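You operate a simulated robot arm through the tools that you are given. There is no shell and no other tool. Be economical: measure what you need, move in short steps, check, and stop when the job is done.

Carry out the task below with a simulated robot arm. There is one attempt and no reset: what you move stays moved.

Task
Rub the stain off the cream cloth with the stick that its care label names.
Fine: clamp it in the rubber tray first; afterwards stand the stick in its slot and open the red clamp bar.

Only the result counts: the job must be done as asked and must still hold three seconds after the hand-in. Knocking over, shifting, dropping, spilling or breaking anything else fails it. Flat cloth is picked up by pressing the open fingertips on it (5 to 10 N) and closing them slowly along it; thin cloth reads only 2 to 8 mm in the jaws.

Robot
A 6-joint arm with a two-finger parallel gripper, fixed in place. Base frame: the origin is at the foot of the arm, x ahead of it, y to its left, z up; the work surface is at about z = 905. Units: mm, rad, N and s.
With the tool pointing down near the work surface it reaches from about 240 to 640 mm from the base axis. Its first joint turns from -1.152 to 1.152 rad. Payload 2.7 kg.
Tool frame: the origin (TCP) lies between the finger pads and is the grasp point; the fingertips stand 23 mm ahead of it; z points along the fingers, y is the line along which they close. The gripper opens to 94 mm. The fingers are 38 mm wide and 10 mm thick; the gripper's body (54 by 96 mm) begins 39 mm behind the TCP.
Orientation is that of the tool frame in the base frame, as a unit quaternion [w, x, y, z]. With the fingers straight down and closing along the base's y, the tool's x points along the base's -x, its y along +y and its z along -z.

Tools
- The arm moves only by the tool drive_tool. Its argument "plan" is a list of rows, each a list of 3 entries, a list of its own where there are three numbers: the turn, a rotation vector about the tool's x, y, z in rad, then the shift along the tool's x, y, z in mm, then the gripper command, from -1 (shut) to 1 (fully open), values between in proportion. In form: [[[rx, ry, rz], [tx, ty, tz], claw], ...]. A call has 1 to 12 rows; each row shifts and turns the commanded pose from where the row before left it, along the tool's axes as they then stand. Rows are played at 5 a second. More than 50 mm and 0.15 rad between two rows, or a gripper value outside its range, and nothing of the call is played. A pose out of reach is approached as far as the arm can. The call stops where the force on the tool passes 50 N (or 10 N more than at its start, if that is more) or the arm is blocked; 0.2 s more then pass. The fingers move at their own pace (about 45 mm/s each) and stop on an object; they squeeze with about 23 N. The grip force told is the motor's: it shows also when the fingers shut on nothing. Time passes only in rows, and 0.2 s behind the last, so rows that do not move let the fingers close. It gives the time, the measured TCP pose, the force on the tool (base axes), the opening and the grip force at its end, in the units of the frame above (readings bear some noise), and new pictures: "show" is both (left out), scene, wrist or none.
- Cameras (640 x 400 px; columns grow to the right, rows downward): "scene" is fixed at [84.9, -434.8, 1415.2]; the picture's right is [0.72, -0.70, 0.00], its down [-0.33, -0.34, -0.88] and it looks along [0.61, 0.63, -0.48] (base axes); focal length 368 px, centre (320, 200). "wrist" rides on the gripper at [86, 16, -75] in the tool frame; the picture's right is [-0.18, 0.98, 0.00], its down [-0.58, -0.11, -0.81] and it looks along [-0.79, -0.15, 0.59] (tool axes); focal length 243 px, centre (320, 200). There is no depth. A picture from a camera that has moved, and an enlarged one, comes with that camera's place and axes in the base frame and with its lens.
- enlarge(camera, box): a new picture of the part [left, top, right, bottom] of that camera's present view, enlarged. No time passes.
- job_done(): hands the job in; it is judged then, once.

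Work in short steps. Places have to be worked out from the pictures, the camera data and where the tool is seen: move nearer, look again, correct. Check each grasp and each placing, and mend what went wrong. You have 120 turns and 200 pictures in all, those below and enlarged ones among them. Open the gripper and draw the arm clear of the work before you hand the job in, unless the task says otherwise; then end with one line.

The tools are called after "Request:" as a command line: name --argument value ..., lists and objects as JSON in quotes. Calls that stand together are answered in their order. drive_tool: Moves the arm, as the interface text tells. Its arguments: {"type":"object","properties":{"plan":{"type":"array"},"show":{"type":"string","enum":["both","scene","wrist","none"]}},"required":["plan"]} The other tools are called the same way: enlarge (camera, box) takes an enlarged picture of a part of a camera's view; job_done () hands the job in.

At the start:

```text
time_s: 0.0
position: [388.7, -149.0, 1242.6]
orientation: [0.001, 0.0, 1.0, 0.001]
ft_force: [-0.1, -0.7, 0.8]
width: 93.8
grasp_force: 0.0
```

scene: 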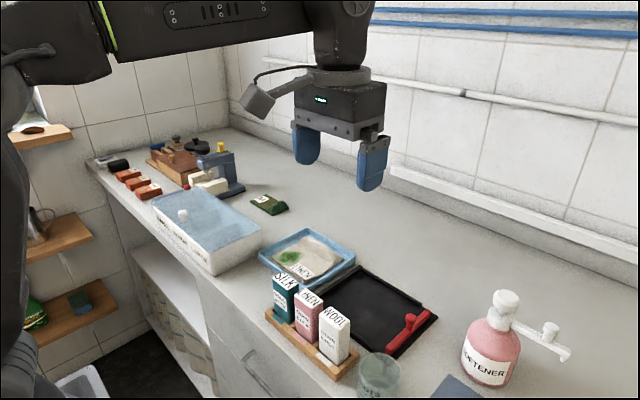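
wrist: 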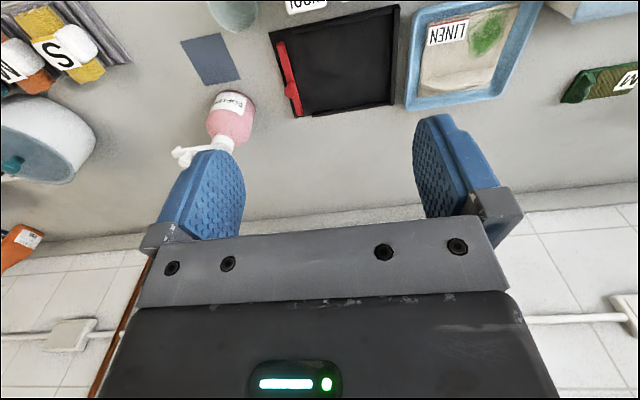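

The cream cloth in the blue tray seems to be labelled LINEN; the sticks stand in a wooden rack. I'll enlarge the views to read labels and see the clamp tray.

Request:
enlarge --camera "scene" --box '[240, 220, 440, 390]'

Request:
enlarge --camera "wrist" --box '[180, 0, 560, 130]'

Request:
enlarge --camera "scene" --box '[90, 130, 290, 280]'

```text
2.35 times, centred on (340, 305) of scene
camera zoom: at [84.9, -434.8, 1415.2], right [0.72, -0.7, 0.0], down [-0.33, -0.34, -0.88], along [0.61, 0.63, -0.48], focal length 866 px, centre (273, -47)
```

zoom: 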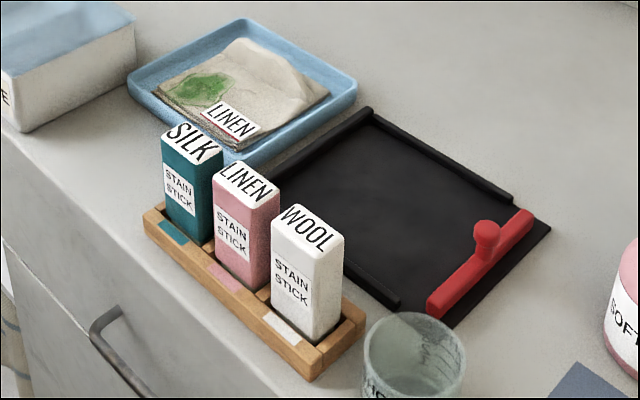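

```text
1.68 times, centred on (370, 65) of wrist
camera zoom: at [302.0, -133.3, 1317.6], right [0.18, 0.98, 0.0], down [0.58, -0.11, 0.81], along [0.79, -0.15, -0.59], focal length 409 px, centre (236, 427)
```

zoom: 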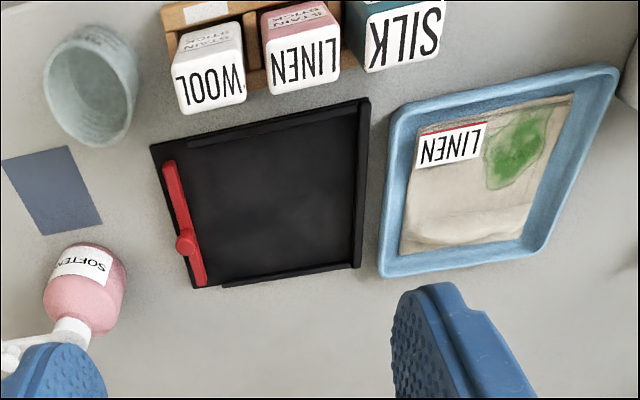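

```text
2.67 times, centred on (190, 205) of scene
camera zoom: at [84.9, -434.8, 1415.2], right [0.72, -0.7, 0.0], down [-0.33, -0.34, -0.88], along [0.61, 0.63, -0.48], focal length 981 px, centre (667, 187)
```

zoom: 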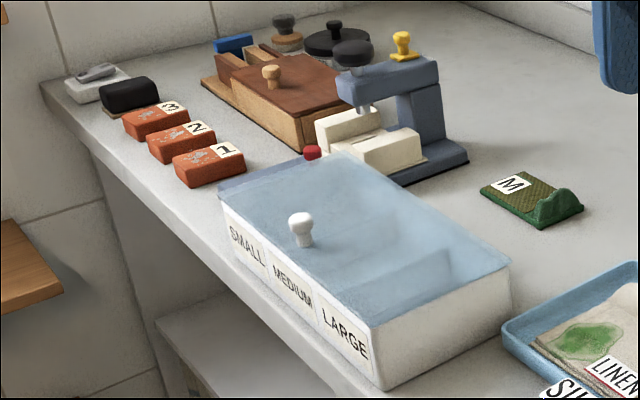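

The cloth's label reads LINEN. Next I study the clamp bar and the stick rack in more detail.

Request:
enlarge --camera "scene" --box '[360, 290, 450, 360]'

Request:
enlarge --camera "wrist" --box '[260, 0, 410, 125]'

Request:
enlarge --camera "wrist" --box '[400, 0, 550, 115]'

```text
5.71 times, centred on (405, 325) of scene
camera zoom: at [84.9, -434.8, 1415.2], right [0.72, -0.7, 0.0], down [-0.33, -0.34, -0.88], along [0.61, 0.63, -0.48], focal length 2102 px, centre (-166, -514)
```

zoom: 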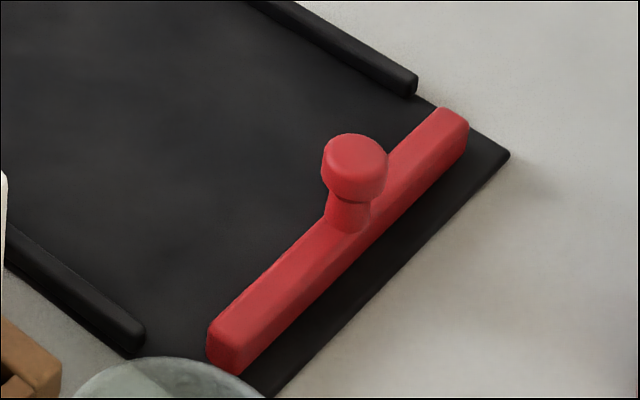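

```text
3.20 times, centred on (335, 62) of wrist
camera zoom: at [302.0, -133.3, 1317.6], right [0.18, 0.98, 0.0], down [0.58, -0.11, 0.81], along [0.79, -0.15, -0.59], focal length 776 px, centre (272, 640)
```

zoom: 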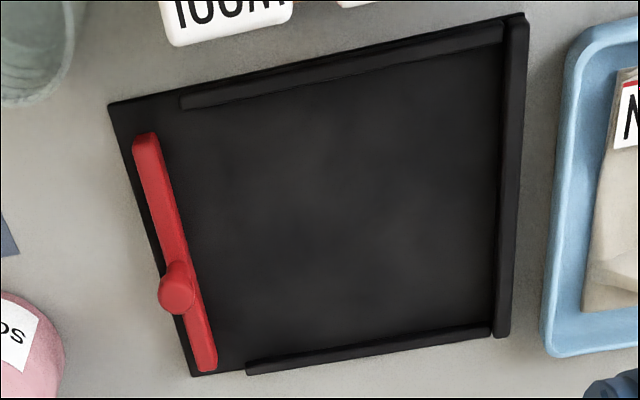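

```text
3.48 times, centred on (475, 58) of wrist
camera zoom: at [302.0, -133.3, 1317.6], right [0.18, 0.98, 0.0], down [0.58, -0.11, 0.81], along [0.79, -0.15, -0.59], focal length 844 px, centre (-219, 696)
```

zoom: 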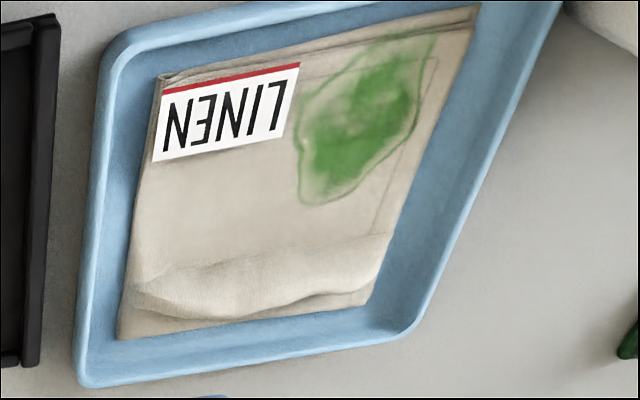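

I'll turn the tool so the wrist camera looks along -y over the rubber tray, to see the clamp bar mechanism from close by.

Request:
drive_tool --plan '[[[0, 0, 0.1428], [0, 0, 0], 1], [[0, 0, 0.1428], [0, 0, 0], 1], [[0, 0, 0.1428], [0, 0, 0], 1], [[0, 0, 0.1428], [0, 0, 0], 1], [[0, 0, 0.1428], [0, 0, 0], 1], [[0, 0, 0.1428], [0, 0, 0], 1], [[0, 0, 0.1428], [0, 0, 0], 1], [[0, 0, 0.1428], [0, 0, 0], 1], [[0, 0, 0.1428], [0, 0, 0], 1], [[0, 0, 0.1428], [0, 0, 0], 1], [[0, 0, 0.1428], [0, 0, 0], 1]]' --show "none"

Request:
drive_tool --plan '[[[0, 0, 0], [7, 23, 40], 1], [[0, 0, 0], [7, 23, 40], 1], [[0, 0, 0], [7, 23, 40], 1], [[0, 0, 0], [6, 23, 40], 1], [[0, 0, 0], [6, 23, 40], 1], [[0, 0, 0], [0, 0, 28], 1]]'

```text
time_s: 2.4
position: [388.5, -149.4, 1242.7]
orientation: [-0.001, 0.708, 0.706, 0.001]
ft_force: [0.0, -0.5, 1.3]
width: 94.1
grasp_force: 0.1
```

```text
time_s: 3.8
position: [504.4, -116.2, 1014.6]
orientation: [0.0, 0.707, 0.707, 0.001]
ft_force: [-1.0, 0.2, -0.7]
width: 94.1
grasp_force: 0.2
camera wrist: at [520.0, -30.1, 1089.2], right [0.98, -0.18, 0.0], down [-0.11, -0.58, 0.81], along [-0.15, -0.79, -0.59], focal length 243 px, centre (320, 200)
```

scene: 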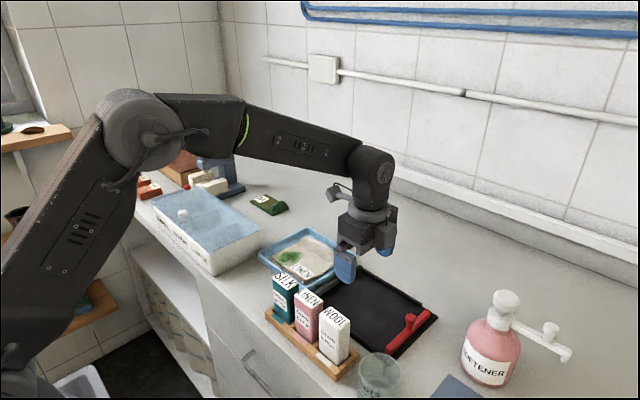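
wrist: 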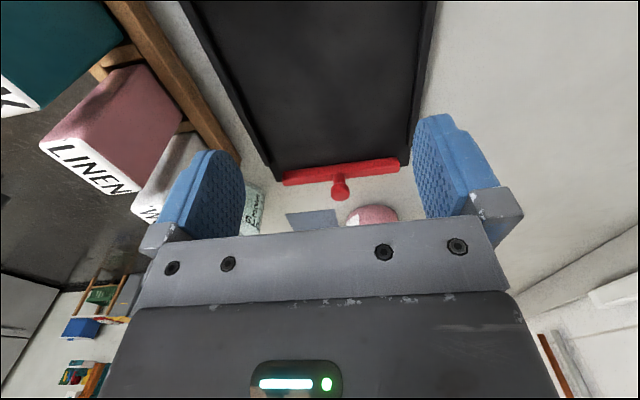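

Request:
enlarge --camera "wrist" --box '[250, 110, 430, 220]'

Request:
enlarge --camera "wrist" --box '[0, 0, 260, 220]'

```text
3.56 times, centred on (340, 165) of wrist
camera zoom: at [520.0, -30.1, 1089.2], right [0.98, -0.18, 0.0], down [-0.11, -0.58, 0.81], along [-0.15, -0.79, -0.59], focal length 863 px, centre (249, 324)
```

zoom: 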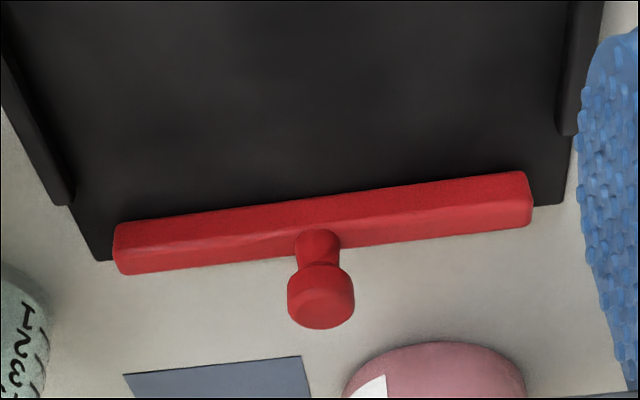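

```text
1.82 times, centred on (130, 110) of wrist
camera zoom: at [520.0, -30.1, 1089.2], right [0.98, -0.18, 0.0], down [-0.11, -0.58, 0.81], along [-0.15, -0.79, -0.59], focal length 441 px, centre (666, 364)
```

zoom: 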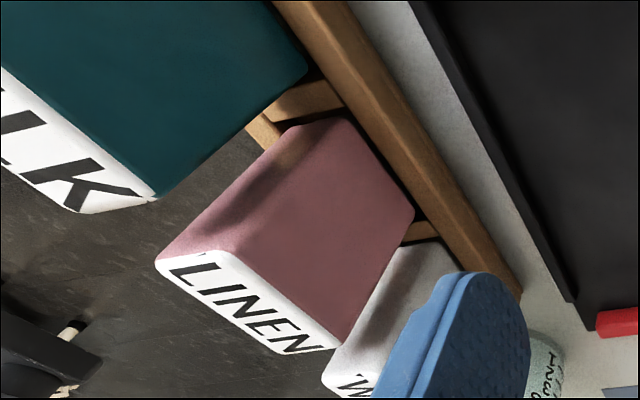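

The bar rests on the plate between the rails at the -y end; its knob is at about (504, -219, 943). I'll move above the knob and check alignment before gripping to learn how the bar moves.

Request:
drive_tool --plan '[[[0, 0, 0], [-35, 0, 0], 1], [[0, 0, 0], [-35, 0, 0], 1], [[0, 0, 0], [-33, 0, 0], 1], [[0, 0, 0], [0, 0, 20], 0.3], [[0, 0, 0], [0, 0, 15], 0.2]]'

```text
time_s: 5.0
position: [502.6, -219.2, 979.4]
orientation: [0.0, 0.707, 0.707, 0.0]
ft_force: [0.9, -0.2, 0.7]
width: 56.4
grasp_force: 0.0
camera wrist: at [519.9, -133.4, 1053.7], right [0.98, -0.18, 0.0], down [-0.11, -0.58, 0.81], along [-0.15, -0.79, -0.59], focal length 243 px, centre (320, 200)
```

scene: 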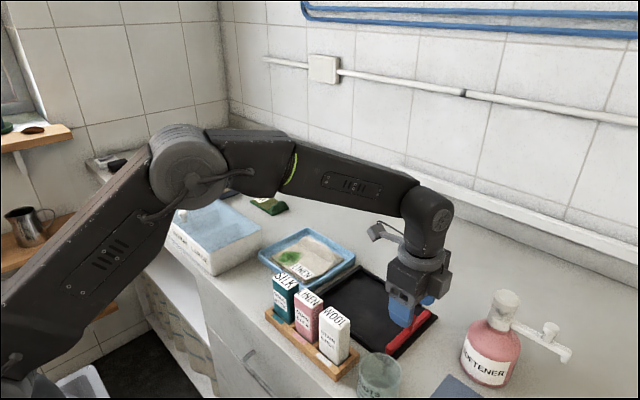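
wrist: 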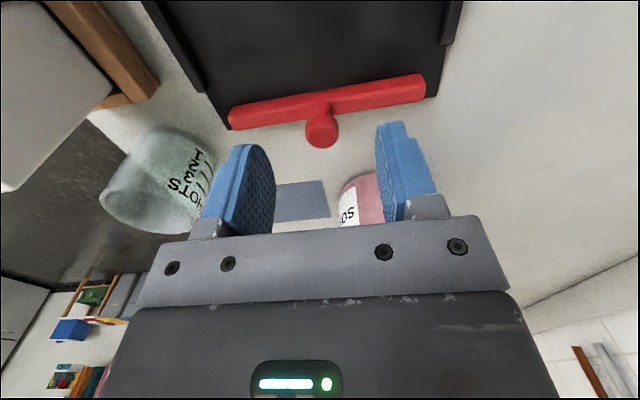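

The knob is under the fingers at about (505, -216). I descend to TCP z ≈ 955 and close on the knob.

Request:
drive_tool --plan '[[[0, 0, 0], [2, 2, 12], 0.2], [[0, 0, 0], [0, 0, 12], 0.2], [[0, 0, 0], [0, 0, 0], -1], [[0, 0, 0], [0, 0, 0], -1], [[0, 0, 0], [0, 0, 0], -1], [[0, 0, 0], [0, 0, 0], -1]]' --show "wrist"

```text
time_s: 6.4
position: [504.1, -216.5, 953.9]
orientation: [-0.002, 0.707, 0.707, 0.0]
ft_force: [-16.3, 3.1, 3.1]
width: 17.8
grasp_force: 44.8
camera wrist: at [521.4, -130.6, 1028.8], right [0.98, -0.18, 0.0], down [-0.11, -0.58, 0.81], along [-0.15, -0.79, -0.59], focal length 243 px, centre (320, 200)
```

wrist: 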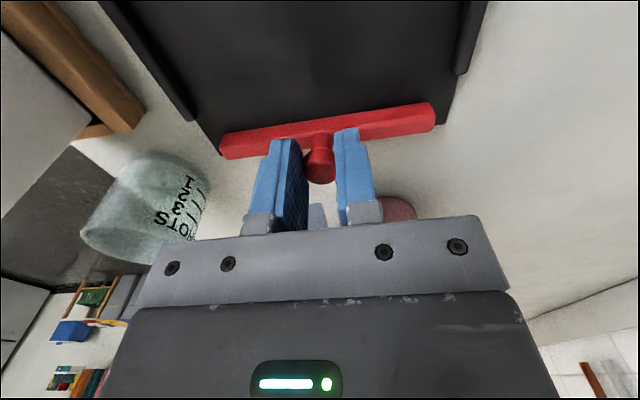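

The knob is gripped (17.8 mm). I ease the x side load and test lifting by small amounts.

Request:
drive_tool --plan '[[[0, 0, 0], [0, -1.5, 0], -1], [[0, 0, 0], [0, 0, -3], -1], [[0, 0, 0], [0, 0, 0], -1]]' --show "none"

Request:
drive_tool --plan '[[[0, 0, 0], [0, 0, 3], -1], [[0, 0, 0], [3, 0, 0], -1], [[0, 0, 0], [3, 0, 0], -1], [[0, 0, 0], [0, 0, 0], -1]]' --show "wrist"

```text
time_s: 7.2
position: [504.8, -216.6, 954.4]
orientation: [-0.001, 0.707, 0.707, 0.001]
ft_force: [16.3, -3.0, -35.2]
width: 18.0
grasp_force: 45.1
```

```text
time_s: 8.2
position: [504.9, -210.0, 955.3]
orientation: [-0.001, 0.707, 0.707, 0.001]
ft_force: [15.1, -3.0, -23.5]
width: 17.9
grasp_force: 45.4
camera wrist: at [521.0, -125.0, 1029.4], right [0.98, -0.18, 0.0], down [-0.11, -0.58, 0.81], along [-0.15, -0.79, -0.59], focal length 243 px, centre (320, 200)
```

wrist: 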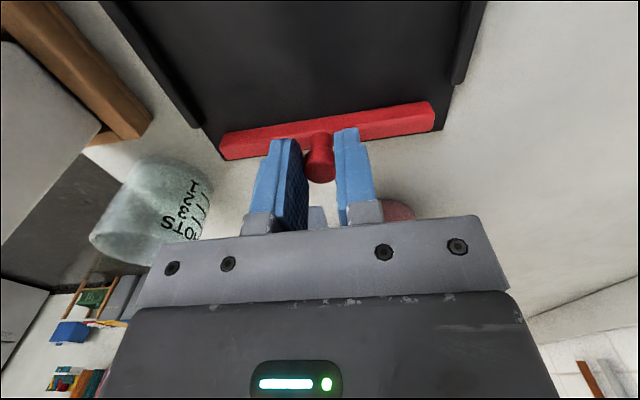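

The bar is a slider along y, fixed in x and z; it was open at the -y end. I slide it back, release and rise.

Request:
drive_tool --plan '[[[0, 0, 0], [-3, 0.7, 0], -1], [[0, 0, 0], [-4, 0, 0.7], -1], [[0, 0, 0], [0, 0, 0], -1], [[0, 0, 0], [0, 0, 0], 0.2], [[0, 0, 0], [0, 0, 0], 0.2], [[0, 0, 0], [0, 0, -25], 0.2], [[0, 0, 0], [0, 0, -40], 1], [[0, 0, 0], [0, 0, -40], 1]]' --show "scene"

```text
time_s: 10.0
position: [505.5, -217.7, 1061.7]
orientation: [-0.001, 0.707, 0.707, 0.001]
ft_force: [0.0, 0.0, 0.6]
width: 93.8
grasp_force: 0.0
```

scene: 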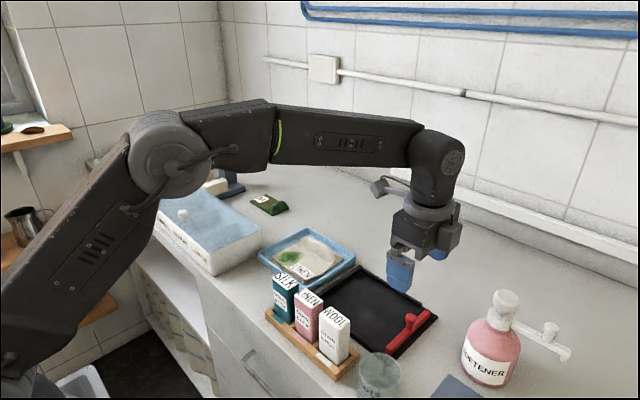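

The bar is back open. Now I move above the cloth to look at the fold along its far edge.

Request:
drive_tool --plan '[[[0, 0, 0], [45, 6, 0], 1], [[0, 0, 0], [45, 6, 0], 1], [[0, 0, 0], [45, 6, 0], 1], [[0, 0, 0], [45, 6, 0], 1], [[0, 0, 0], [45, 6, 0], 1], [[0, 0, 0], [43, 10, 0], 1], [[0, 0, 0], [0, 0, 30], 1]]'

```text
time_s: 11.6
position: [543.0, 49.8, 1032.5]
orientation: [0.001, 0.708, 0.706, 0.001]
ft_force: [0.7, 0.1, -0.2]
width: 94.0
grasp_force: 0.0
camera wrist: at [558.5, 136.2, 1106.9], right [0.98, -0.18, 0.0], down [-0.11, -0.58, 0.81], along [-0.15, -0.79, -0.59], focal length 243 px, centre (320, 200)
```

scene: 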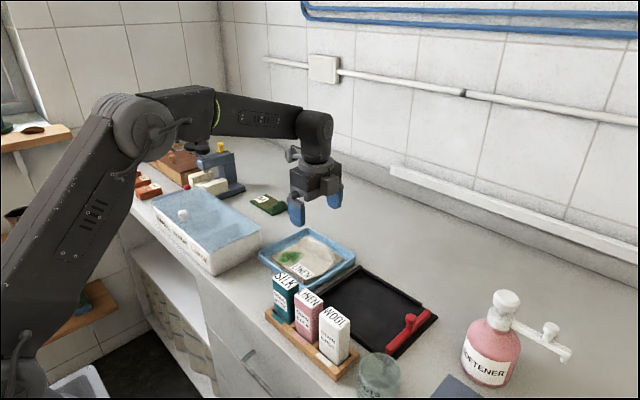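
wrist: 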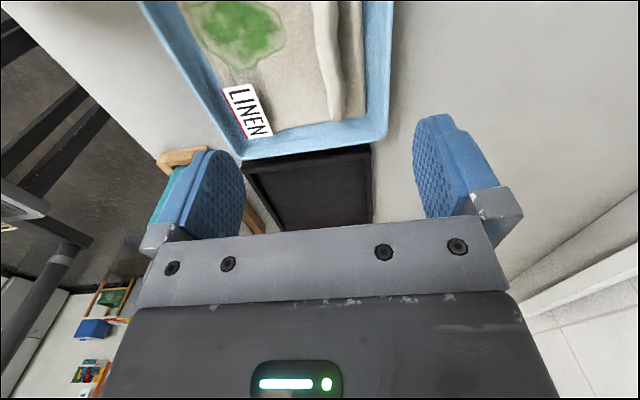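

Request:
enlarge --camera "wrist" --box '[140, 0, 410, 170]'

Request:
enlarge --camera "scene" --box '[250, 220, 370, 300]'

```text
2.35 times, centred on (275, 85) of wrist
camera zoom: at [558.5, 136.2, 1106.9], right [0.98, -0.18, 0.0], down [-0.11, -0.58, 0.81], along [-0.15, -0.79, -0.59], focal length 571 px, centre (426, 471)
```

zoom: 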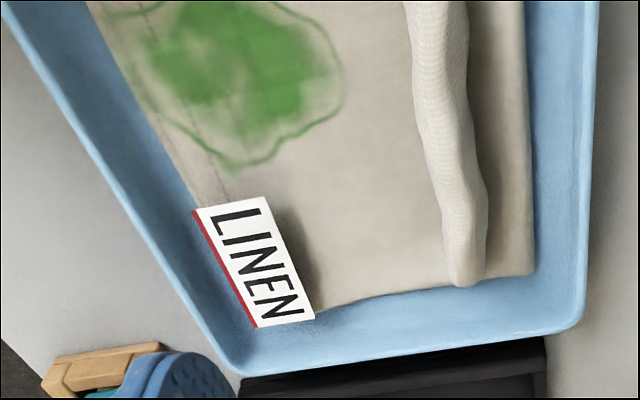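

```text
5.00 times, centred on (310, 260) of scene
camera zoom: at [84.9, -434.7, 1415.2], right [0.72, -0.7, 0.0], down [-0.33, -0.34, -0.88], along [0.61, 0.63, -0.48], focal length 1840 px, centre (370, -100)
```

zoom: 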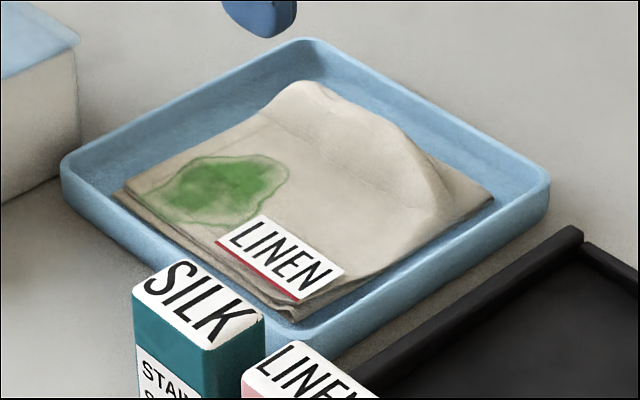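

The cloth's ridge runs along y at x ≈ 549; I'll grasp its middle at y ≈ 50 with the fingers closing along x. First I descend to just above it with about a 36 mm opening.

Request:
drive_tool --plan '[[[0, 0, 0], [0, 6, 0], -0.22], [[0, 0, 0], [0, 0, 25], -0.22], [[0, 0, 0], [0, 0, 25], -0.22], [[0, 0, 0], [0, 0, 20], -0.22], [[0, 0, 0], [0, 0, 10], -0.22]]'

```text
time_s: 12.8
position: [549.7, 50.4, 951.3]
orientation: [0.0, 0.707, 0.707, 0.001]
ft_force: [0.1, -0.4, 0.4]
width: 36.8
grasp_force: 0.1
camera wrist: at [565.7, 135.9, 1025.7], right [0.98, -0.18, 0.0], down [-0.11, -0.58, 0.81], along [-0.15, -0.79, -0.59], focal length 243 px, centre (320, 200)
```

scene: 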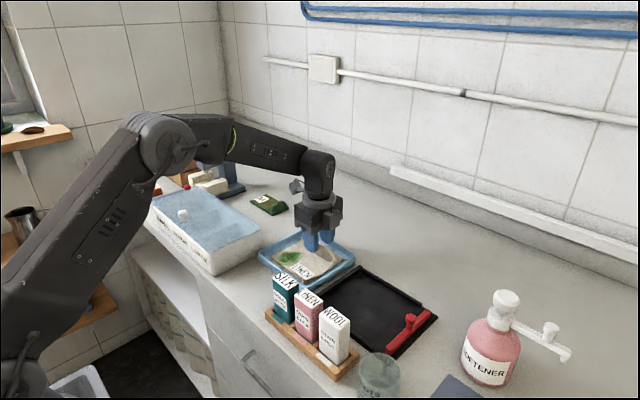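
wrist: 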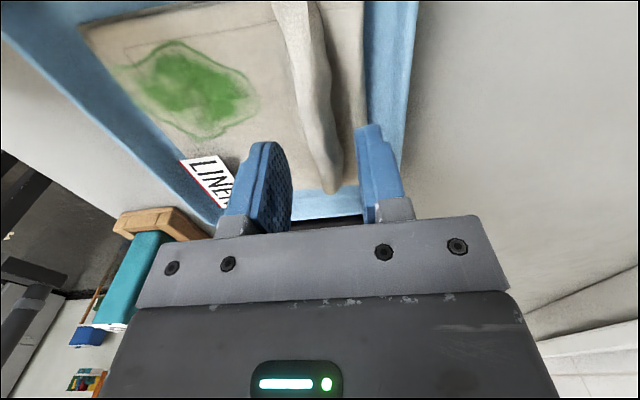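

The fingers straddle the ridge. I descend slowly watching for contact force.

Request:
drive_tool --plan '[[[0, 0, 0], [0, 0, 4], -0.22], [[0, 0, 0], [0, 0, 4], -0.22], [[0, 0, 0], [0, 0, 3], -0.22]]' --show "none"

```text
time_s: 13.6
position: [552.5, 48.9, 941.1]
orientation: [0.0, 0.707, 0.707, 0.002]
ft_force: [-0.5, 0.5, 2.6]
width: 37.0
grasp_force: 0.2
```

Request:
drive_tool --plan '[[[0, 0, 0], [0, 0, 1.5], -0.22], [[0, 0, 0], [0, 0, 0], -0.22]]' --show "none"

```text
time_s: 14.2
position: [552.2, 49.8, 940.4]
orientation: [0.002, 0.707, 0.707, 0.003]
ft_force: [-1.2, -0.9, 16.6]
width: 37.0
grasp_force: 0.5
```

Contact is firm at 16.6 N, so I ease up a little and close slowly.

Request:
drive_tool --plan '[[[0, 0, 0], [0, 0, -0.6], -0.3], [[0, 0, 0], [0, 0, 0], -0.4], [[0, 0, 0], [0, 0, 0], -0.5], [[0, 0, 0], [0, 0, 0], -0.6], [[0, 0, 0], [0, 0, 0], -0.7], [[0, 0, 0], [0, 0, 0], -0.8], [[0, 0, 0], [0, 0, 0], -0.9], [[0, 0, 0], [0, 0, 0], -1], [[0, 0, 0], [0, 0, 0], -1], [[0, 0, 0], [0, 0, 0], -1]]' --show "wrist"

```text
time_s: 16.4
position: [552.7, 50.0, 939.9]
orientation: [0.0, 0.707, 0.707, 0.002]
ft_force: [8.3, -0.2, 17.4]
width: 9.8
grasp_force: 23.6
camera wrist: at [567.7, 135.8, 1015.0], right [0.98, -0.18, 0.0], down [-0.11, -0.58, 0.8], along [-0.15, -0.79, -0.59], focal length 243 px, centre (320, 200)
```

wrist: 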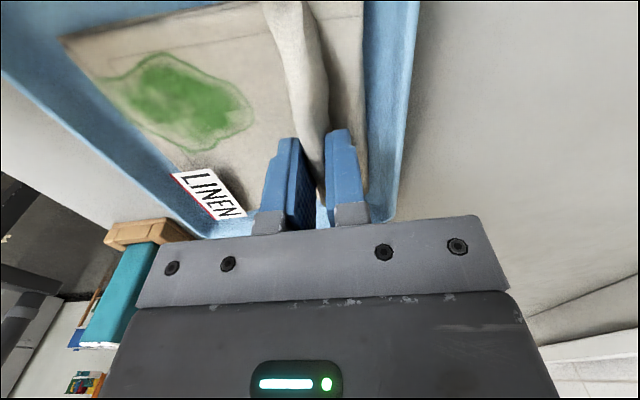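

Width 9.8 mm with the ridge between the pads. I lift gently 40 mm and look.

Request:
drive_tool --plan '[[[0, 0, 0], [0, 0, -8], -1], [[0, 0, 0], [0, 0, -10], -1], [[0, 0, 0], [0, 0, -12], -1], [[0, 0, 0], [0, 0, -15], -1], [[0, 0, 0], [0, 0, 0], -1]]'

```text
time_s: 17.6
position: [550.0, 51.1, 983.4]
orientation: [-0.001, 0.707, 0.707, 0.0]
ft_force: [-0.1, -0.4, -0.2]
width: 10.0
grasp_force: 22.8
camera wrist: at [566.0, 136.5, 1058.4], right [0.98, -0.18, 0.0], down [-0.11, -0.58, 0.81], along [-0.15, -0.79, -0.59], focal length 243 px, centre (320, 200)
```

scene: 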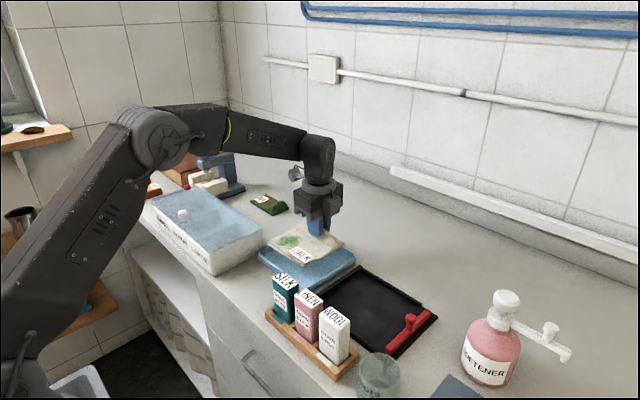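
wrist: 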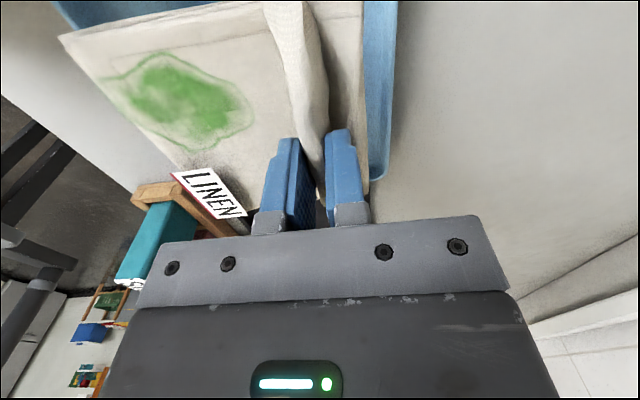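

The cloth lifts flat, like a stiff pad. I carry it over the rubber tray so its centre comes to about (504, -134).

Request:
drive_tool --plan '[[[0, 0, 0], [0, 0, -20], -1], [[0, 0, 0], [-37, -2, 0], -1], [[0, 0, 0], [-37, -2, 0], -1], [[0, 0, 0], [-37, -2, 0], -1], [[0, 0, 0], [-37, -1, 0], -1], [[0, 0, 0], [-36, 0, 0], -1], [[0, 0, 0], [0, 0, 25], -1], [[0, 0, 0], [0, 0, 15], -1]]'

```text
time_s: 19.4
position: [545.1, -132.7, 965.4]
orientation: [0.0, 0.707, 0.707, 0.002]
ft_force: [-0.5, -0.7, -0.8]
width: 9.6
grasp_force: 22.9
camera wrist: at [561.3, -46.9, 1040.1], right [0.98, -0.18, 0.0], down [-0.11, -0.58, 0.81], along [-0.15, -0.79, -0.59], focal length 243 px, centre (320, 200)
```

scene: 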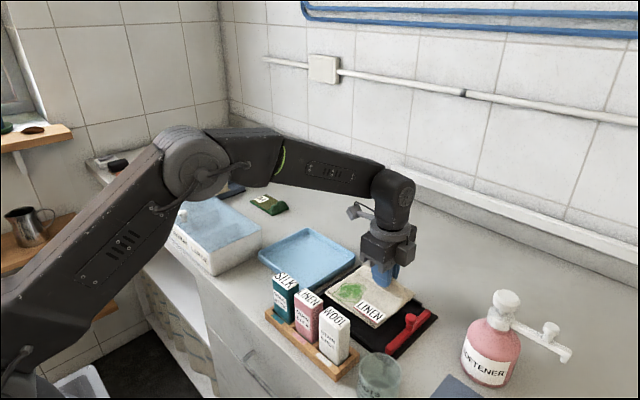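
wrist: 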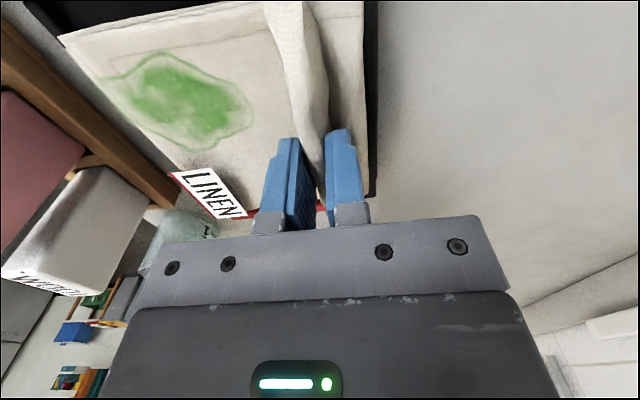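

Request:
enlarge --camera "scene" --box '[310, 250, 450, 350]'

```text
4.00 times, centred on (380, 300) of scene
camera zoom: at [84.9, -434.8, 1415.2], right [0.72, -0.7, 0.0], down [-0.33, -0.34, -0.88], along [0.61, 0.63, -0.48], focal length 1472 px, centre (80, -200)
```

zoom: 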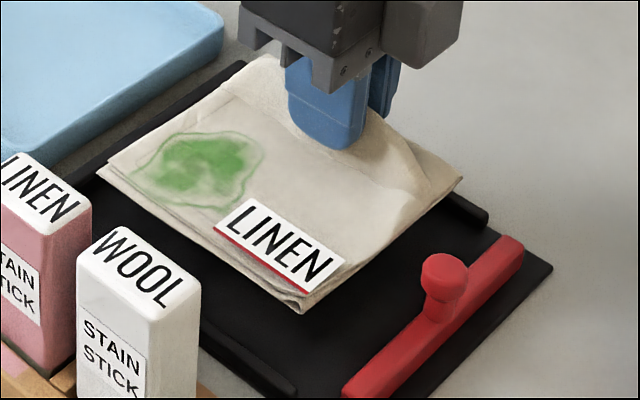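

The cloth now spans about x 449–566, y -189…-71, inside the rails. I lower it until contact.

Request:
drive_tool --plan '[[[0, 0, 0], [0, -2, 8], -1], [[0, 0, 0], [0, 0, 8], -1], [[0, 0, 0], [0, 0, 4], -1], [[0, 0, 0], [0, 0, 3], -1], [[0, 0, 0], [0, 0, 0], -1]]'

```text
time_s: 20.6
position: [542.4, -133.2, 941.2]
orientation: [-0.001, 0.707, 0.707, 0.0]
ft_force: [0.4, -0.2, 0.8]
width: 9.8
grasp_force: 22.8
camera wrist: at [558.1, -47.1, 1015.4], right [0.98, -0.18, 0.0], down [-0.11, -0.58, 0.81], along [-0.15, -0.79, -0.59], focal length 243 px, centre (320, 200)
```

scene: 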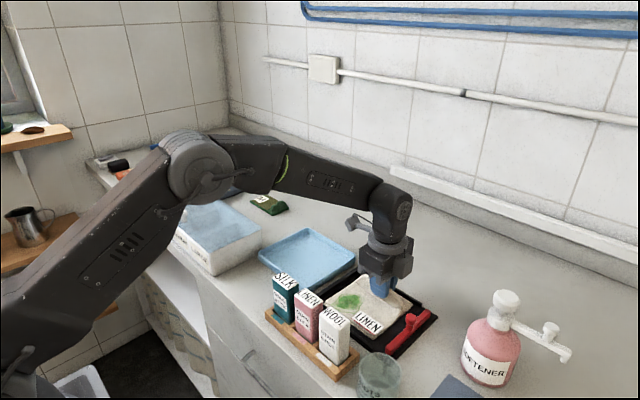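
wrist: 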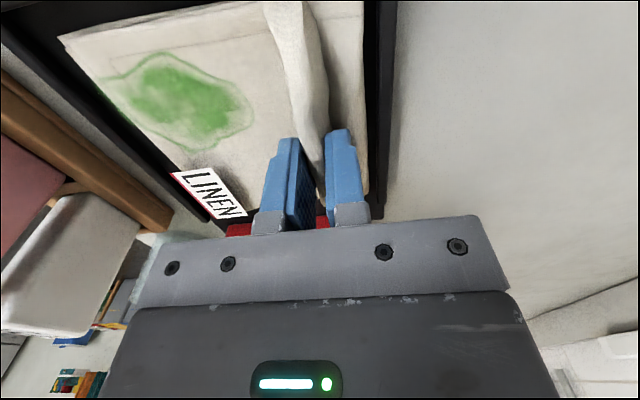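

Almost down; I lower a bit more, watching the force.

Request:
drive_tool --plan '[[[0, 0, 0], [0, 0, 1.5], -1], [[0, 0, 0], [0, 0, 1], -1], [[0, 0, 0], [0, 0, 0], -1]]' --show "none"

```text
time_s: 21.4
position: [542.4, -133.4, 940.6]
orientation: [0.001, 0.707, 0.707, 0.001]
ft_force: [0.2, 1.8, 10.9]
width: 9.7
grasp_force: 23.3
```

Contact at 11 N. I open the jaws modestly and rise.

Request:
drive_tool --plan '[[[0, 0, 0], [0, 0, -1], -0.6], [[0, 0, 0], [0, 0, 0], -0.45], [[0, 0, 0], [0, 0, 0], -0.45], [[0, 0, 0], [0, 0, -15], -0.45], [[0, 0, 0], [0, 0, -40], -0.2], [[0, 0, 0], [0, 0, -45], 0], [[0, 0, 0], [0, 0, 0], 0.2]]'

```text
time_s: 23.0
position: [541.2, -134.7, 1038.9]
orientation: [0.0, 0.707, 0.707, 0.001]
ft_force: [0.0, -0.4, -1.0]
width: 56.3
grasp_force: 0.1
camera wrist: at [556.7, -48.2, 1112.9], right [0.98, -0.18, 0.0], down [-0.11, -0.58, 0.81], along [-0.15, -0.79, -0.59], focal length 243 px, centre (320, 200)
```

scene: 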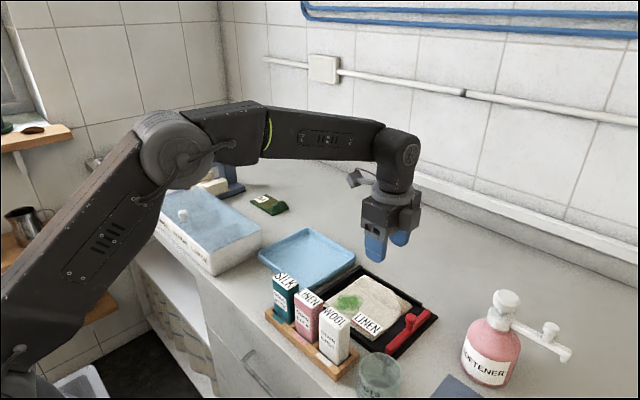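
wrist: 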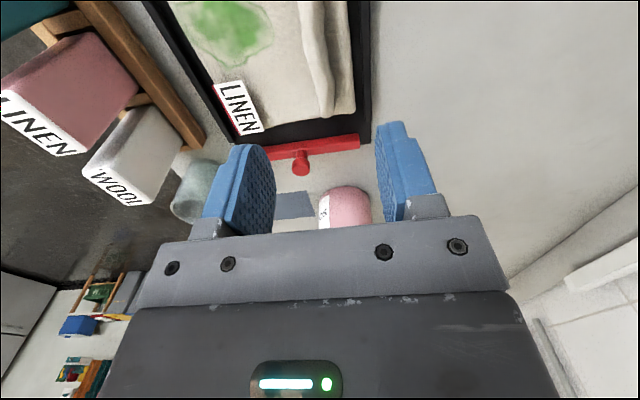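

The cloth lies flat in the tray. Now to the knob, grip it and slide the bar toward the cloth.

Request:
drive_tool --plan '[[[0, 0, 0], [-41, -18, 0], 0.2], [[0, 0, 0], [-41, -18.3, 0], 0.2], [[0, 0, 0], [0, 0, 35], 0.2], [[0, 0, 0], [0, 0, 25], 0.2], [[0, 0, 0], [0, 0, 12], 0.2], [[0, 0, 0], [0, 0, 11], 0.2], [[0, 0, 0], [0, 0, 0], -1], [[0, 0, 0], [0, 0, 0], -1], [[0, 0, 0], [0, 0, 0], -1], [[0, 0, 0], [0, 0, 0], -1]]' --show "none"

```text
time_s: 25.2
position: [504.9, -214.8, 956.1]
orientation: [-0.001, 0.707, 0.707, 0.001]
ft_force: [-5.2, -0.3, -1.0]
width: 18.0
grasp_force: 44.7
```

Gripped with low side load. Slide +y in small steps, reading the force.

Request:
drive_tool --plan '[[[0, 0, 0], [5, 0, 0], -1], [[0, 0, 0], [5, 0, 0], -1], [[0, 0, 0], [5, 0, 0], -1], [[0, 0, 0], [4, 0, 0], -1], [[0, 0, 0], [0, 0, 0], -1]]' --show "wrist"

```text
time_s: 26.4
position: [505.6, -196.7, 956.1]
orientation: [-0.002, 0.707, 0.707, 0.0]
ft_force: [-5.5, -3.4, -10.1]
width: 18.0
grasp_force: 44.9
camera wrist: at [521.1, -110.5, 1030.5], right [0.98, -0.18, 0.0], down [-0.11, -0.58, 0.81], along [-0.15, -0.79, -0.59], focal length 243 px, centre (320, 200)
```

wrist: 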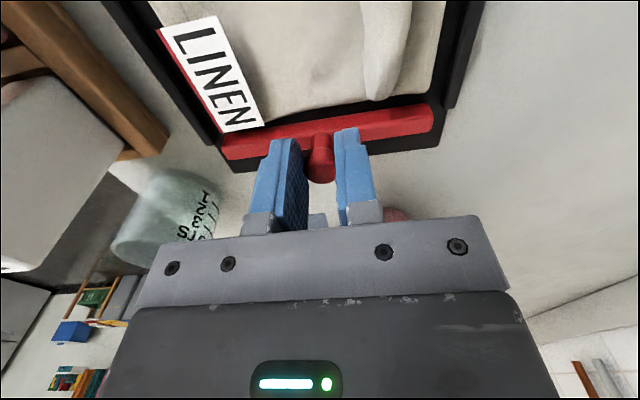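

The bar is close to the cloth's edge. I continue in small steps.

Request:
drive_tool --plan '[[[0, 0, 0], [3, 0, 0], -1], [[0, 0, 0], [3, 0, 0], -1], [[0, 0, 0], [3, 0, 0], -1], [[0, 0, 0], [0, 0, 0], -1]]' --show "wrist"

```text
time_s: 27.4
position: [505.5, -187.5, 955.9]
orientation: [-0.001, 0.708, 0.707, -0.001]
ft_force: [-19.1, -3.1, -7.5]
width: 18.2
grasp_force: 44.3
camera wrist: at [521.3, -102.0, 1030.6], right [0.98, -0.18, 0.0], down [-0.11, -0.58, 0.81], along [-0.15, -0.79, -0.59], focal length 243 px, centre (320, 200)
```

wrist: 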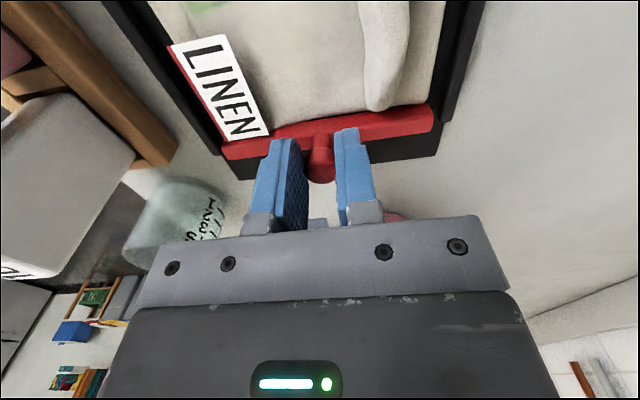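

Request:
drive_tool --plan '[[[0, 0, 0], [3, -0.8, 0], -1], [[0, 0, 0], [3, 0, 0], -1], [[0, 0, 0], [0, 0, 0], -1]]' --show "both"

Request:
enlarge --camera "wrist" --box '[160, 0, 480, 200]'

Request:
enlarge --camera "scene" --box '[310, 250, 450, 350]'

```text
time_s: 28.2
position: [503.7, -184.6, 956.9]
orientation: [0.001, 0.708, 0.706, 0.0]
ft_force: [-10.3, -25.5, -12.0]
width: 17.9
grasp_force: 44.8
camera wrist: at [521.1, -98.5, 1030.4], right [0.98, -0.19, 0.0], down [-0.11, -0.58, 0.81], along [-0.15, -0.79, -0.59], focal length 243 px, centre (320, 200)
```

scene: 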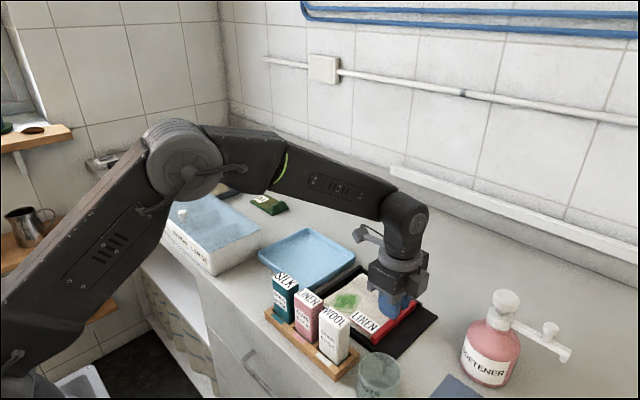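
wrist: 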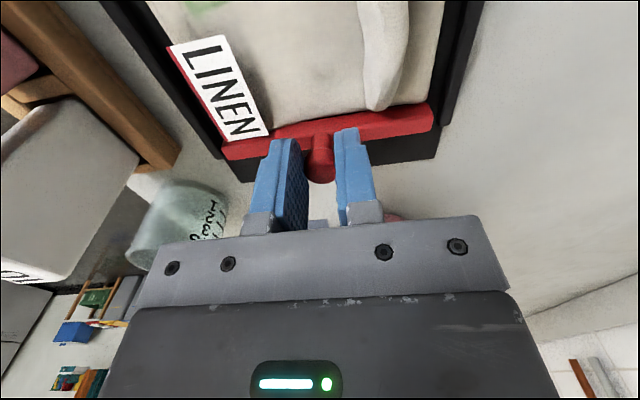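

```text
2.00 times, centred on (320, 100) of wrist
camera zoom: at [521.1, -98.5, 1030.4], right [0.98, -0.19, 0.0], down [-0.11, -0.58, 0.81], along [-0.15, -0.79, -0.59], focal length 485 px, centre (320, 400)
```

zoom: 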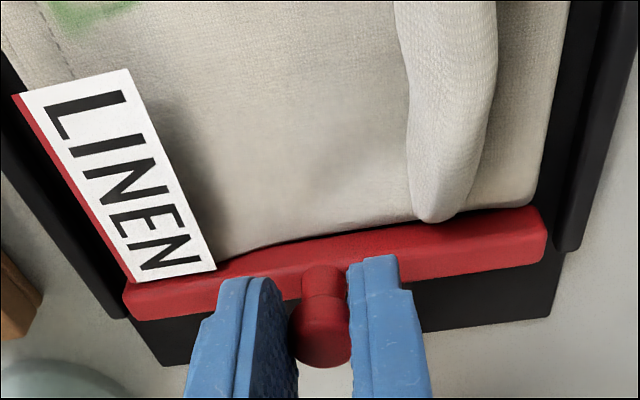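

```text
4.00 times, centred on (380, 300) of scene
camera zoom: at [84.8, -435.5, 1414.9], right [0.72, -0.7, 0.0], down [-0.33, -0.34, -0.88], along [0.61, 0.63, -0.48], focal length 1472 px, centre (80, -200)
```

zoom: 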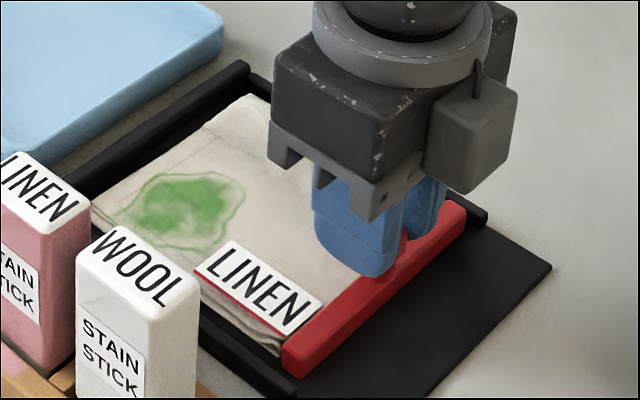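

There's now 25 N resistance; I push a bit further to learn whether it's a stop or the cloth.

Request:
drive_tool --plan '[[[0, 0, 0], [1.5, -0.3, 0], -1], [[0, 0, 0], [0, 0, 0], -1]]' --show "none"

Request:
enlarge --camera "scene" --box '[310, 250, 450, 350]'

```text
time_s: 28.8
position: [504.9, -183.1, 956.8]
orientation: [0.002, 0.708, 0.707, 0.0]
ft_force: [2.4, -30.6, -14.6]
width: 17.9
grasp_force: 45.2
```

```text
4.00 times, centred on (380, 300) of scene
camera zoom: at [85.2, -435.7, 1414.9], right [0.72, -0.7, 0.0], down [-0.33, -0.34, -0.88], along [0.61, 0.63, -0.48], focal length 1472 px, centre (80, -200)
```

zoom: 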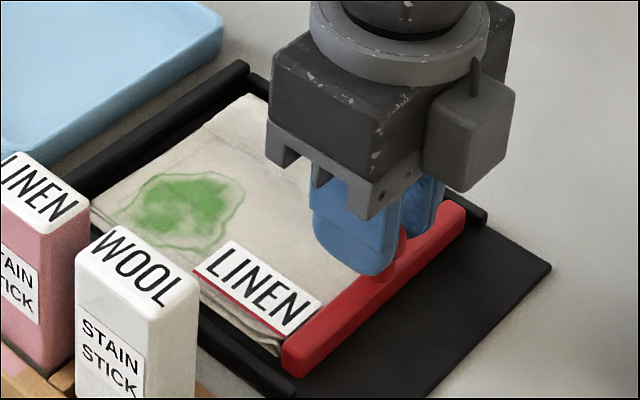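

The bar no longer moves while the cloth keeps its place 12 mm from the lip, so it's likely the closed stop with the bar over the cloth edge. I release, rise and inspect.

Request:
drive_tool --plan '[[[0, 0, 0], [-1.5, 0, 0], -1], [[0, 0, 0], [0, 0, 0], 0.1], [[0, 0, 0], [0, 0, 0], 0.1], [[0, 0, 0], [0, 0, -25], 0.1], [[0, 0, 0], [20, 0, -45], 1], [[0, 0, 0], [40, 0, -30], 1], [[0, 0, 0], [40, 0, 0], 1]]' --show "both"

Request:
enlarge --camera "scene" --box '[320, 270, 460, 360]'

Request:
enlarge --camera "wrist" --box '[180, 0, 430, 190]'

```text
time_s: 30.4
position: [507.7, -82.0, 1056.7]
orientation: [0.0, 0.707, 0.707, 0.001]
ft_force: [-0.4, -0.5, 0.5]
width: 93.9
grasp_force: 0.0
camera wrist: at [523.7, 3.3, 1131.5], right [0.98, -0.18, 0.0], down [-0.11, -0.58, 0.81], along [-0.15, -0.79, -0.59], focal length 243 px, centre (320, 200)
```

scene: 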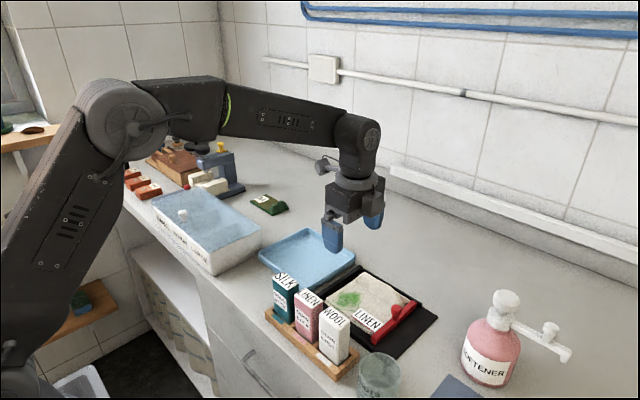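
wrist: 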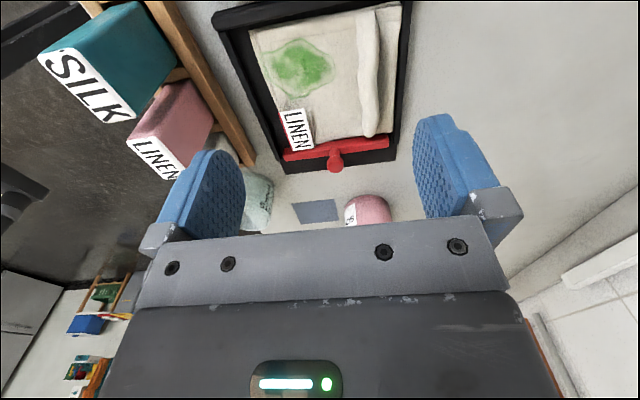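

```text
4.44 times, centred on (390, 315) of scene
camera zoom: at [84.9, -434.8, 1415.2], right [0.72, -0.7, 0.0], down [-0.33, -0.34, -0.88], along [0.61, 0.63, -0.48], focal length 1635 px, centre (9, -311)
```

zoom: 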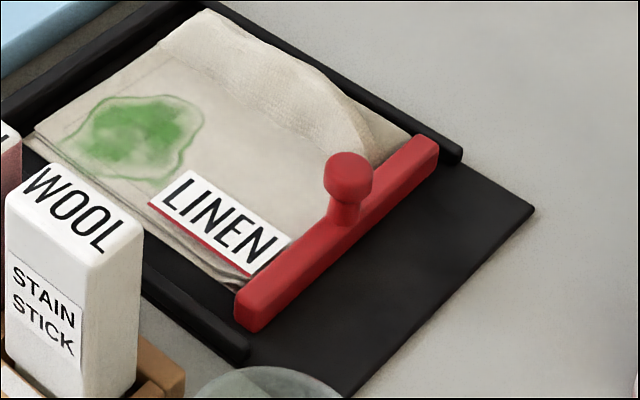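

```text
2.11 times, centred on (305, 95) of wrist
camera zoom: at [523.7, 3.3, 1131.5], right [0.98, -0.18, 0.0], down [-0.11, -0.58, 0.81], along [-0.15, -0.79, -0.59], focal length 511 px, centre (352, 421)
```

zoom: 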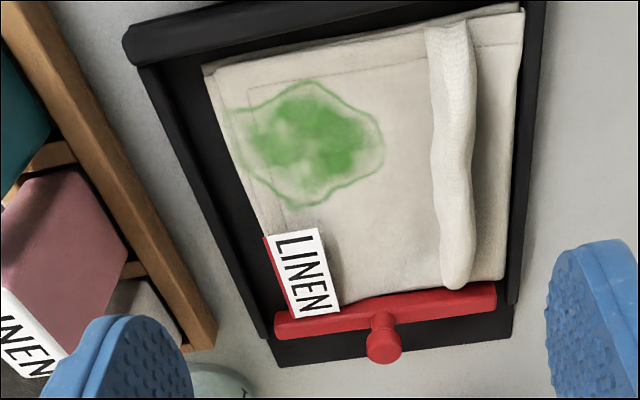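

The cloth's wavy edge seems visible in front of the bar — possibly not under it. I move in closer to check.

Request:
drive_tool --plan '[[[0, 0, 0], [-20, 15, 30], 1], [[0, 0, 0], [0, 0, 30], 1]]' --show "none"

Request:
enlarge --camera "wrist" --box '[230, 60, 400, 190]'

```text
time_s: 31.0
position: [521.8, -104.1, 996.1]
orientation: [-0.001, 0.707, 0.707, 0.0]
ft_force: [-1.0, 0.3, 0.1]
width: 94.1
grasp_force: 0.2
```

```text
3.08 times, centred on (315, 125) of wrist
camera zoom: at [537.4, -16.3, 1071.2], right [0.98, -0.18, 0.0], down [-0.11, -0.58, 0.81], along [-0.15, -0.79, -0.59], focal length 746 px, centre (335, 431)
```

zoom: 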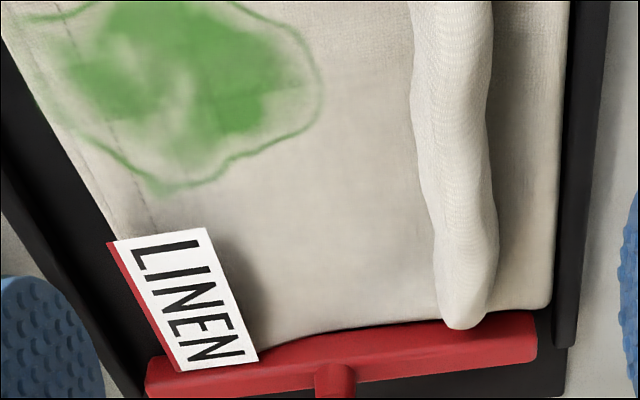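

The cloth edge only abuts the bar instead of lying under it, so the bar reached its stop. I'll reopen the bar and shift the cloth about 14 mm toward it.

Request:
drive_tool --plan '[[[0, 0, 0], [-40, -8, 0], 0.2], [[0, 0, 0], [-42, -9, 0], 0.2], [[0, 0, 0], [0, 0, 20], 0.2], [[0, 0, 0], [0, 0, 20], 0.2], [[0, 0, 0], [0, 0, 0], -1], [[0, 0, 0], [0, 0, 0], -1], [[0, 0, 0], [0, 0, 0], -1], [[0, 0, 0], [0, 0, 0], -1]]' --show "none"

```text
time_s: 32.8
position: [505.3, -183.9, 955.7]
orientation: [0.005, 0.706, 0.708, 0.003]
ft_force: [34.8, -1.9, -7.9]
width: 17.9
grasp_force: 45.2
```

Request:
drive_tool --plan '[[[0, 0, 0], [0, 1.5, 0], -1], [[0, 0, 0], [-7, 0, 0], -1], [[0, 0, 0], [-8, 0, 0], -1], [[0, 0, 0], [-8, 0, 0], -1], [[0, 0, 0], [-8, 0, 0], -1], [[0, 0, 0], [-3, 0, 0], -1], [[0, 0, 0], [0, 0, 0], -1]]' --show "none"

```text
time_s: 34.4
position: [505.3, -212.9, 955.7]
orientation: [-0.001, 0.706, 0.708, 0.002]
ft_force: [13.3, 23.8, 5.5]
width: 17.8
grasp_force: 44.6
```

The open end stop is confirmed (travel ≈30 mm). I release and return to the cloth's ridge at (542, -134).

Request:
drive_tool --plan '[[[0, 0, 0], [2, 0, 0], -1], [[0, 0, 0], [0, 0, 0], 0.1], [[0, 0, 0], [0, 0, 0], 0.1], [[0, 0, 0], [0, 0, -25], 0.1], [[0, 0, 0], [0, 0, -15], -0.22], [[0, 0, 0], [40, 18, 0], -0.22], [[0, 0, 0], [38, 18, 0], -0.22], [[0, 0, 0], [0, 0, 0], -0.22], [[0, 0, 0], [0, 0, 20], -0.22], [[0, 0, 0], [0, 0, 20], -0.22]]' --show "wrist"

```text
time_s: 36.6
position: [541.1, -137.1, 957.2]
orientation: [0.0, 0.707, 0.707, 0.001]
ft_force: [-0.5, -0.7, -0.8]
width: 36.7
grasp_force: 0.0
camera wrist: at [557.2, -51.6, 1030.6], right [0.98, -0.18, 0.0], down [-0.11, -0.58, 0.81], along [-0.15, -0.79, -0.59], focal length 243 px, centre (320, 200)
```

wrist: 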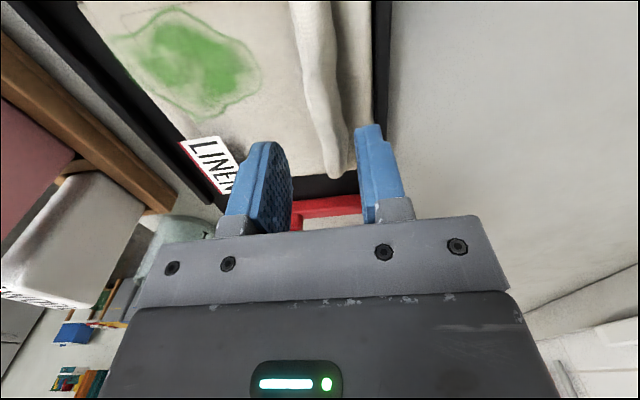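

I narrow the opening slightly and descend to contact.

Request:
drive_tool --plan '[[[0, 0, 0], [2, 1.5, 6], -0.3], [[0, 0, 0], [0, 0, 6], -0.3], [[0, 0, 0], [0, 0, 3], -0.3], [[0, 0, 0], [0, 0, 0], -0.3]]' --show "none"

```text
time_s: 37.6
position: [542.6, -135.7, 941.2]
orientation: [-0.001, 0.707, 0.707, 0.0]
ft_force: [0.5, 0.3, 0.4]
width: 32.9
grasp_force: 0.2
```

Request:
drive_tool --plan '[[[0, 0, 0], [0, 0, 1], -0.3], [[0, 0, 0], [0, 0, 0.6], -0.4], [[0, 0, 0], [0, 0, 0], -0.5], [[0, 0, 0], [0, 0, 0], -0.6], [[0, 0, 0], [0, 0, 0], -0.7], [[0, 0, 0], [0, 0, 0], -0.8], [[0, 0, 0], [0, 0, 0], -0.9], [[0, 0, 0], [0, 0, 0], -1], [[0, 0, 0], [0, 0, 0], -1], [[0, 0, 0], [0, 0, 0], -1]]' --show "none"

```text
time_s: 39.8
position: [542.8, -135.1, 941.4]
orientation: [-0.001, 0.707, 0.707, 0.0]
ft_force: [0.2, -0.2, 0.6]
width: 9.9
grasp_force: 23.4
```

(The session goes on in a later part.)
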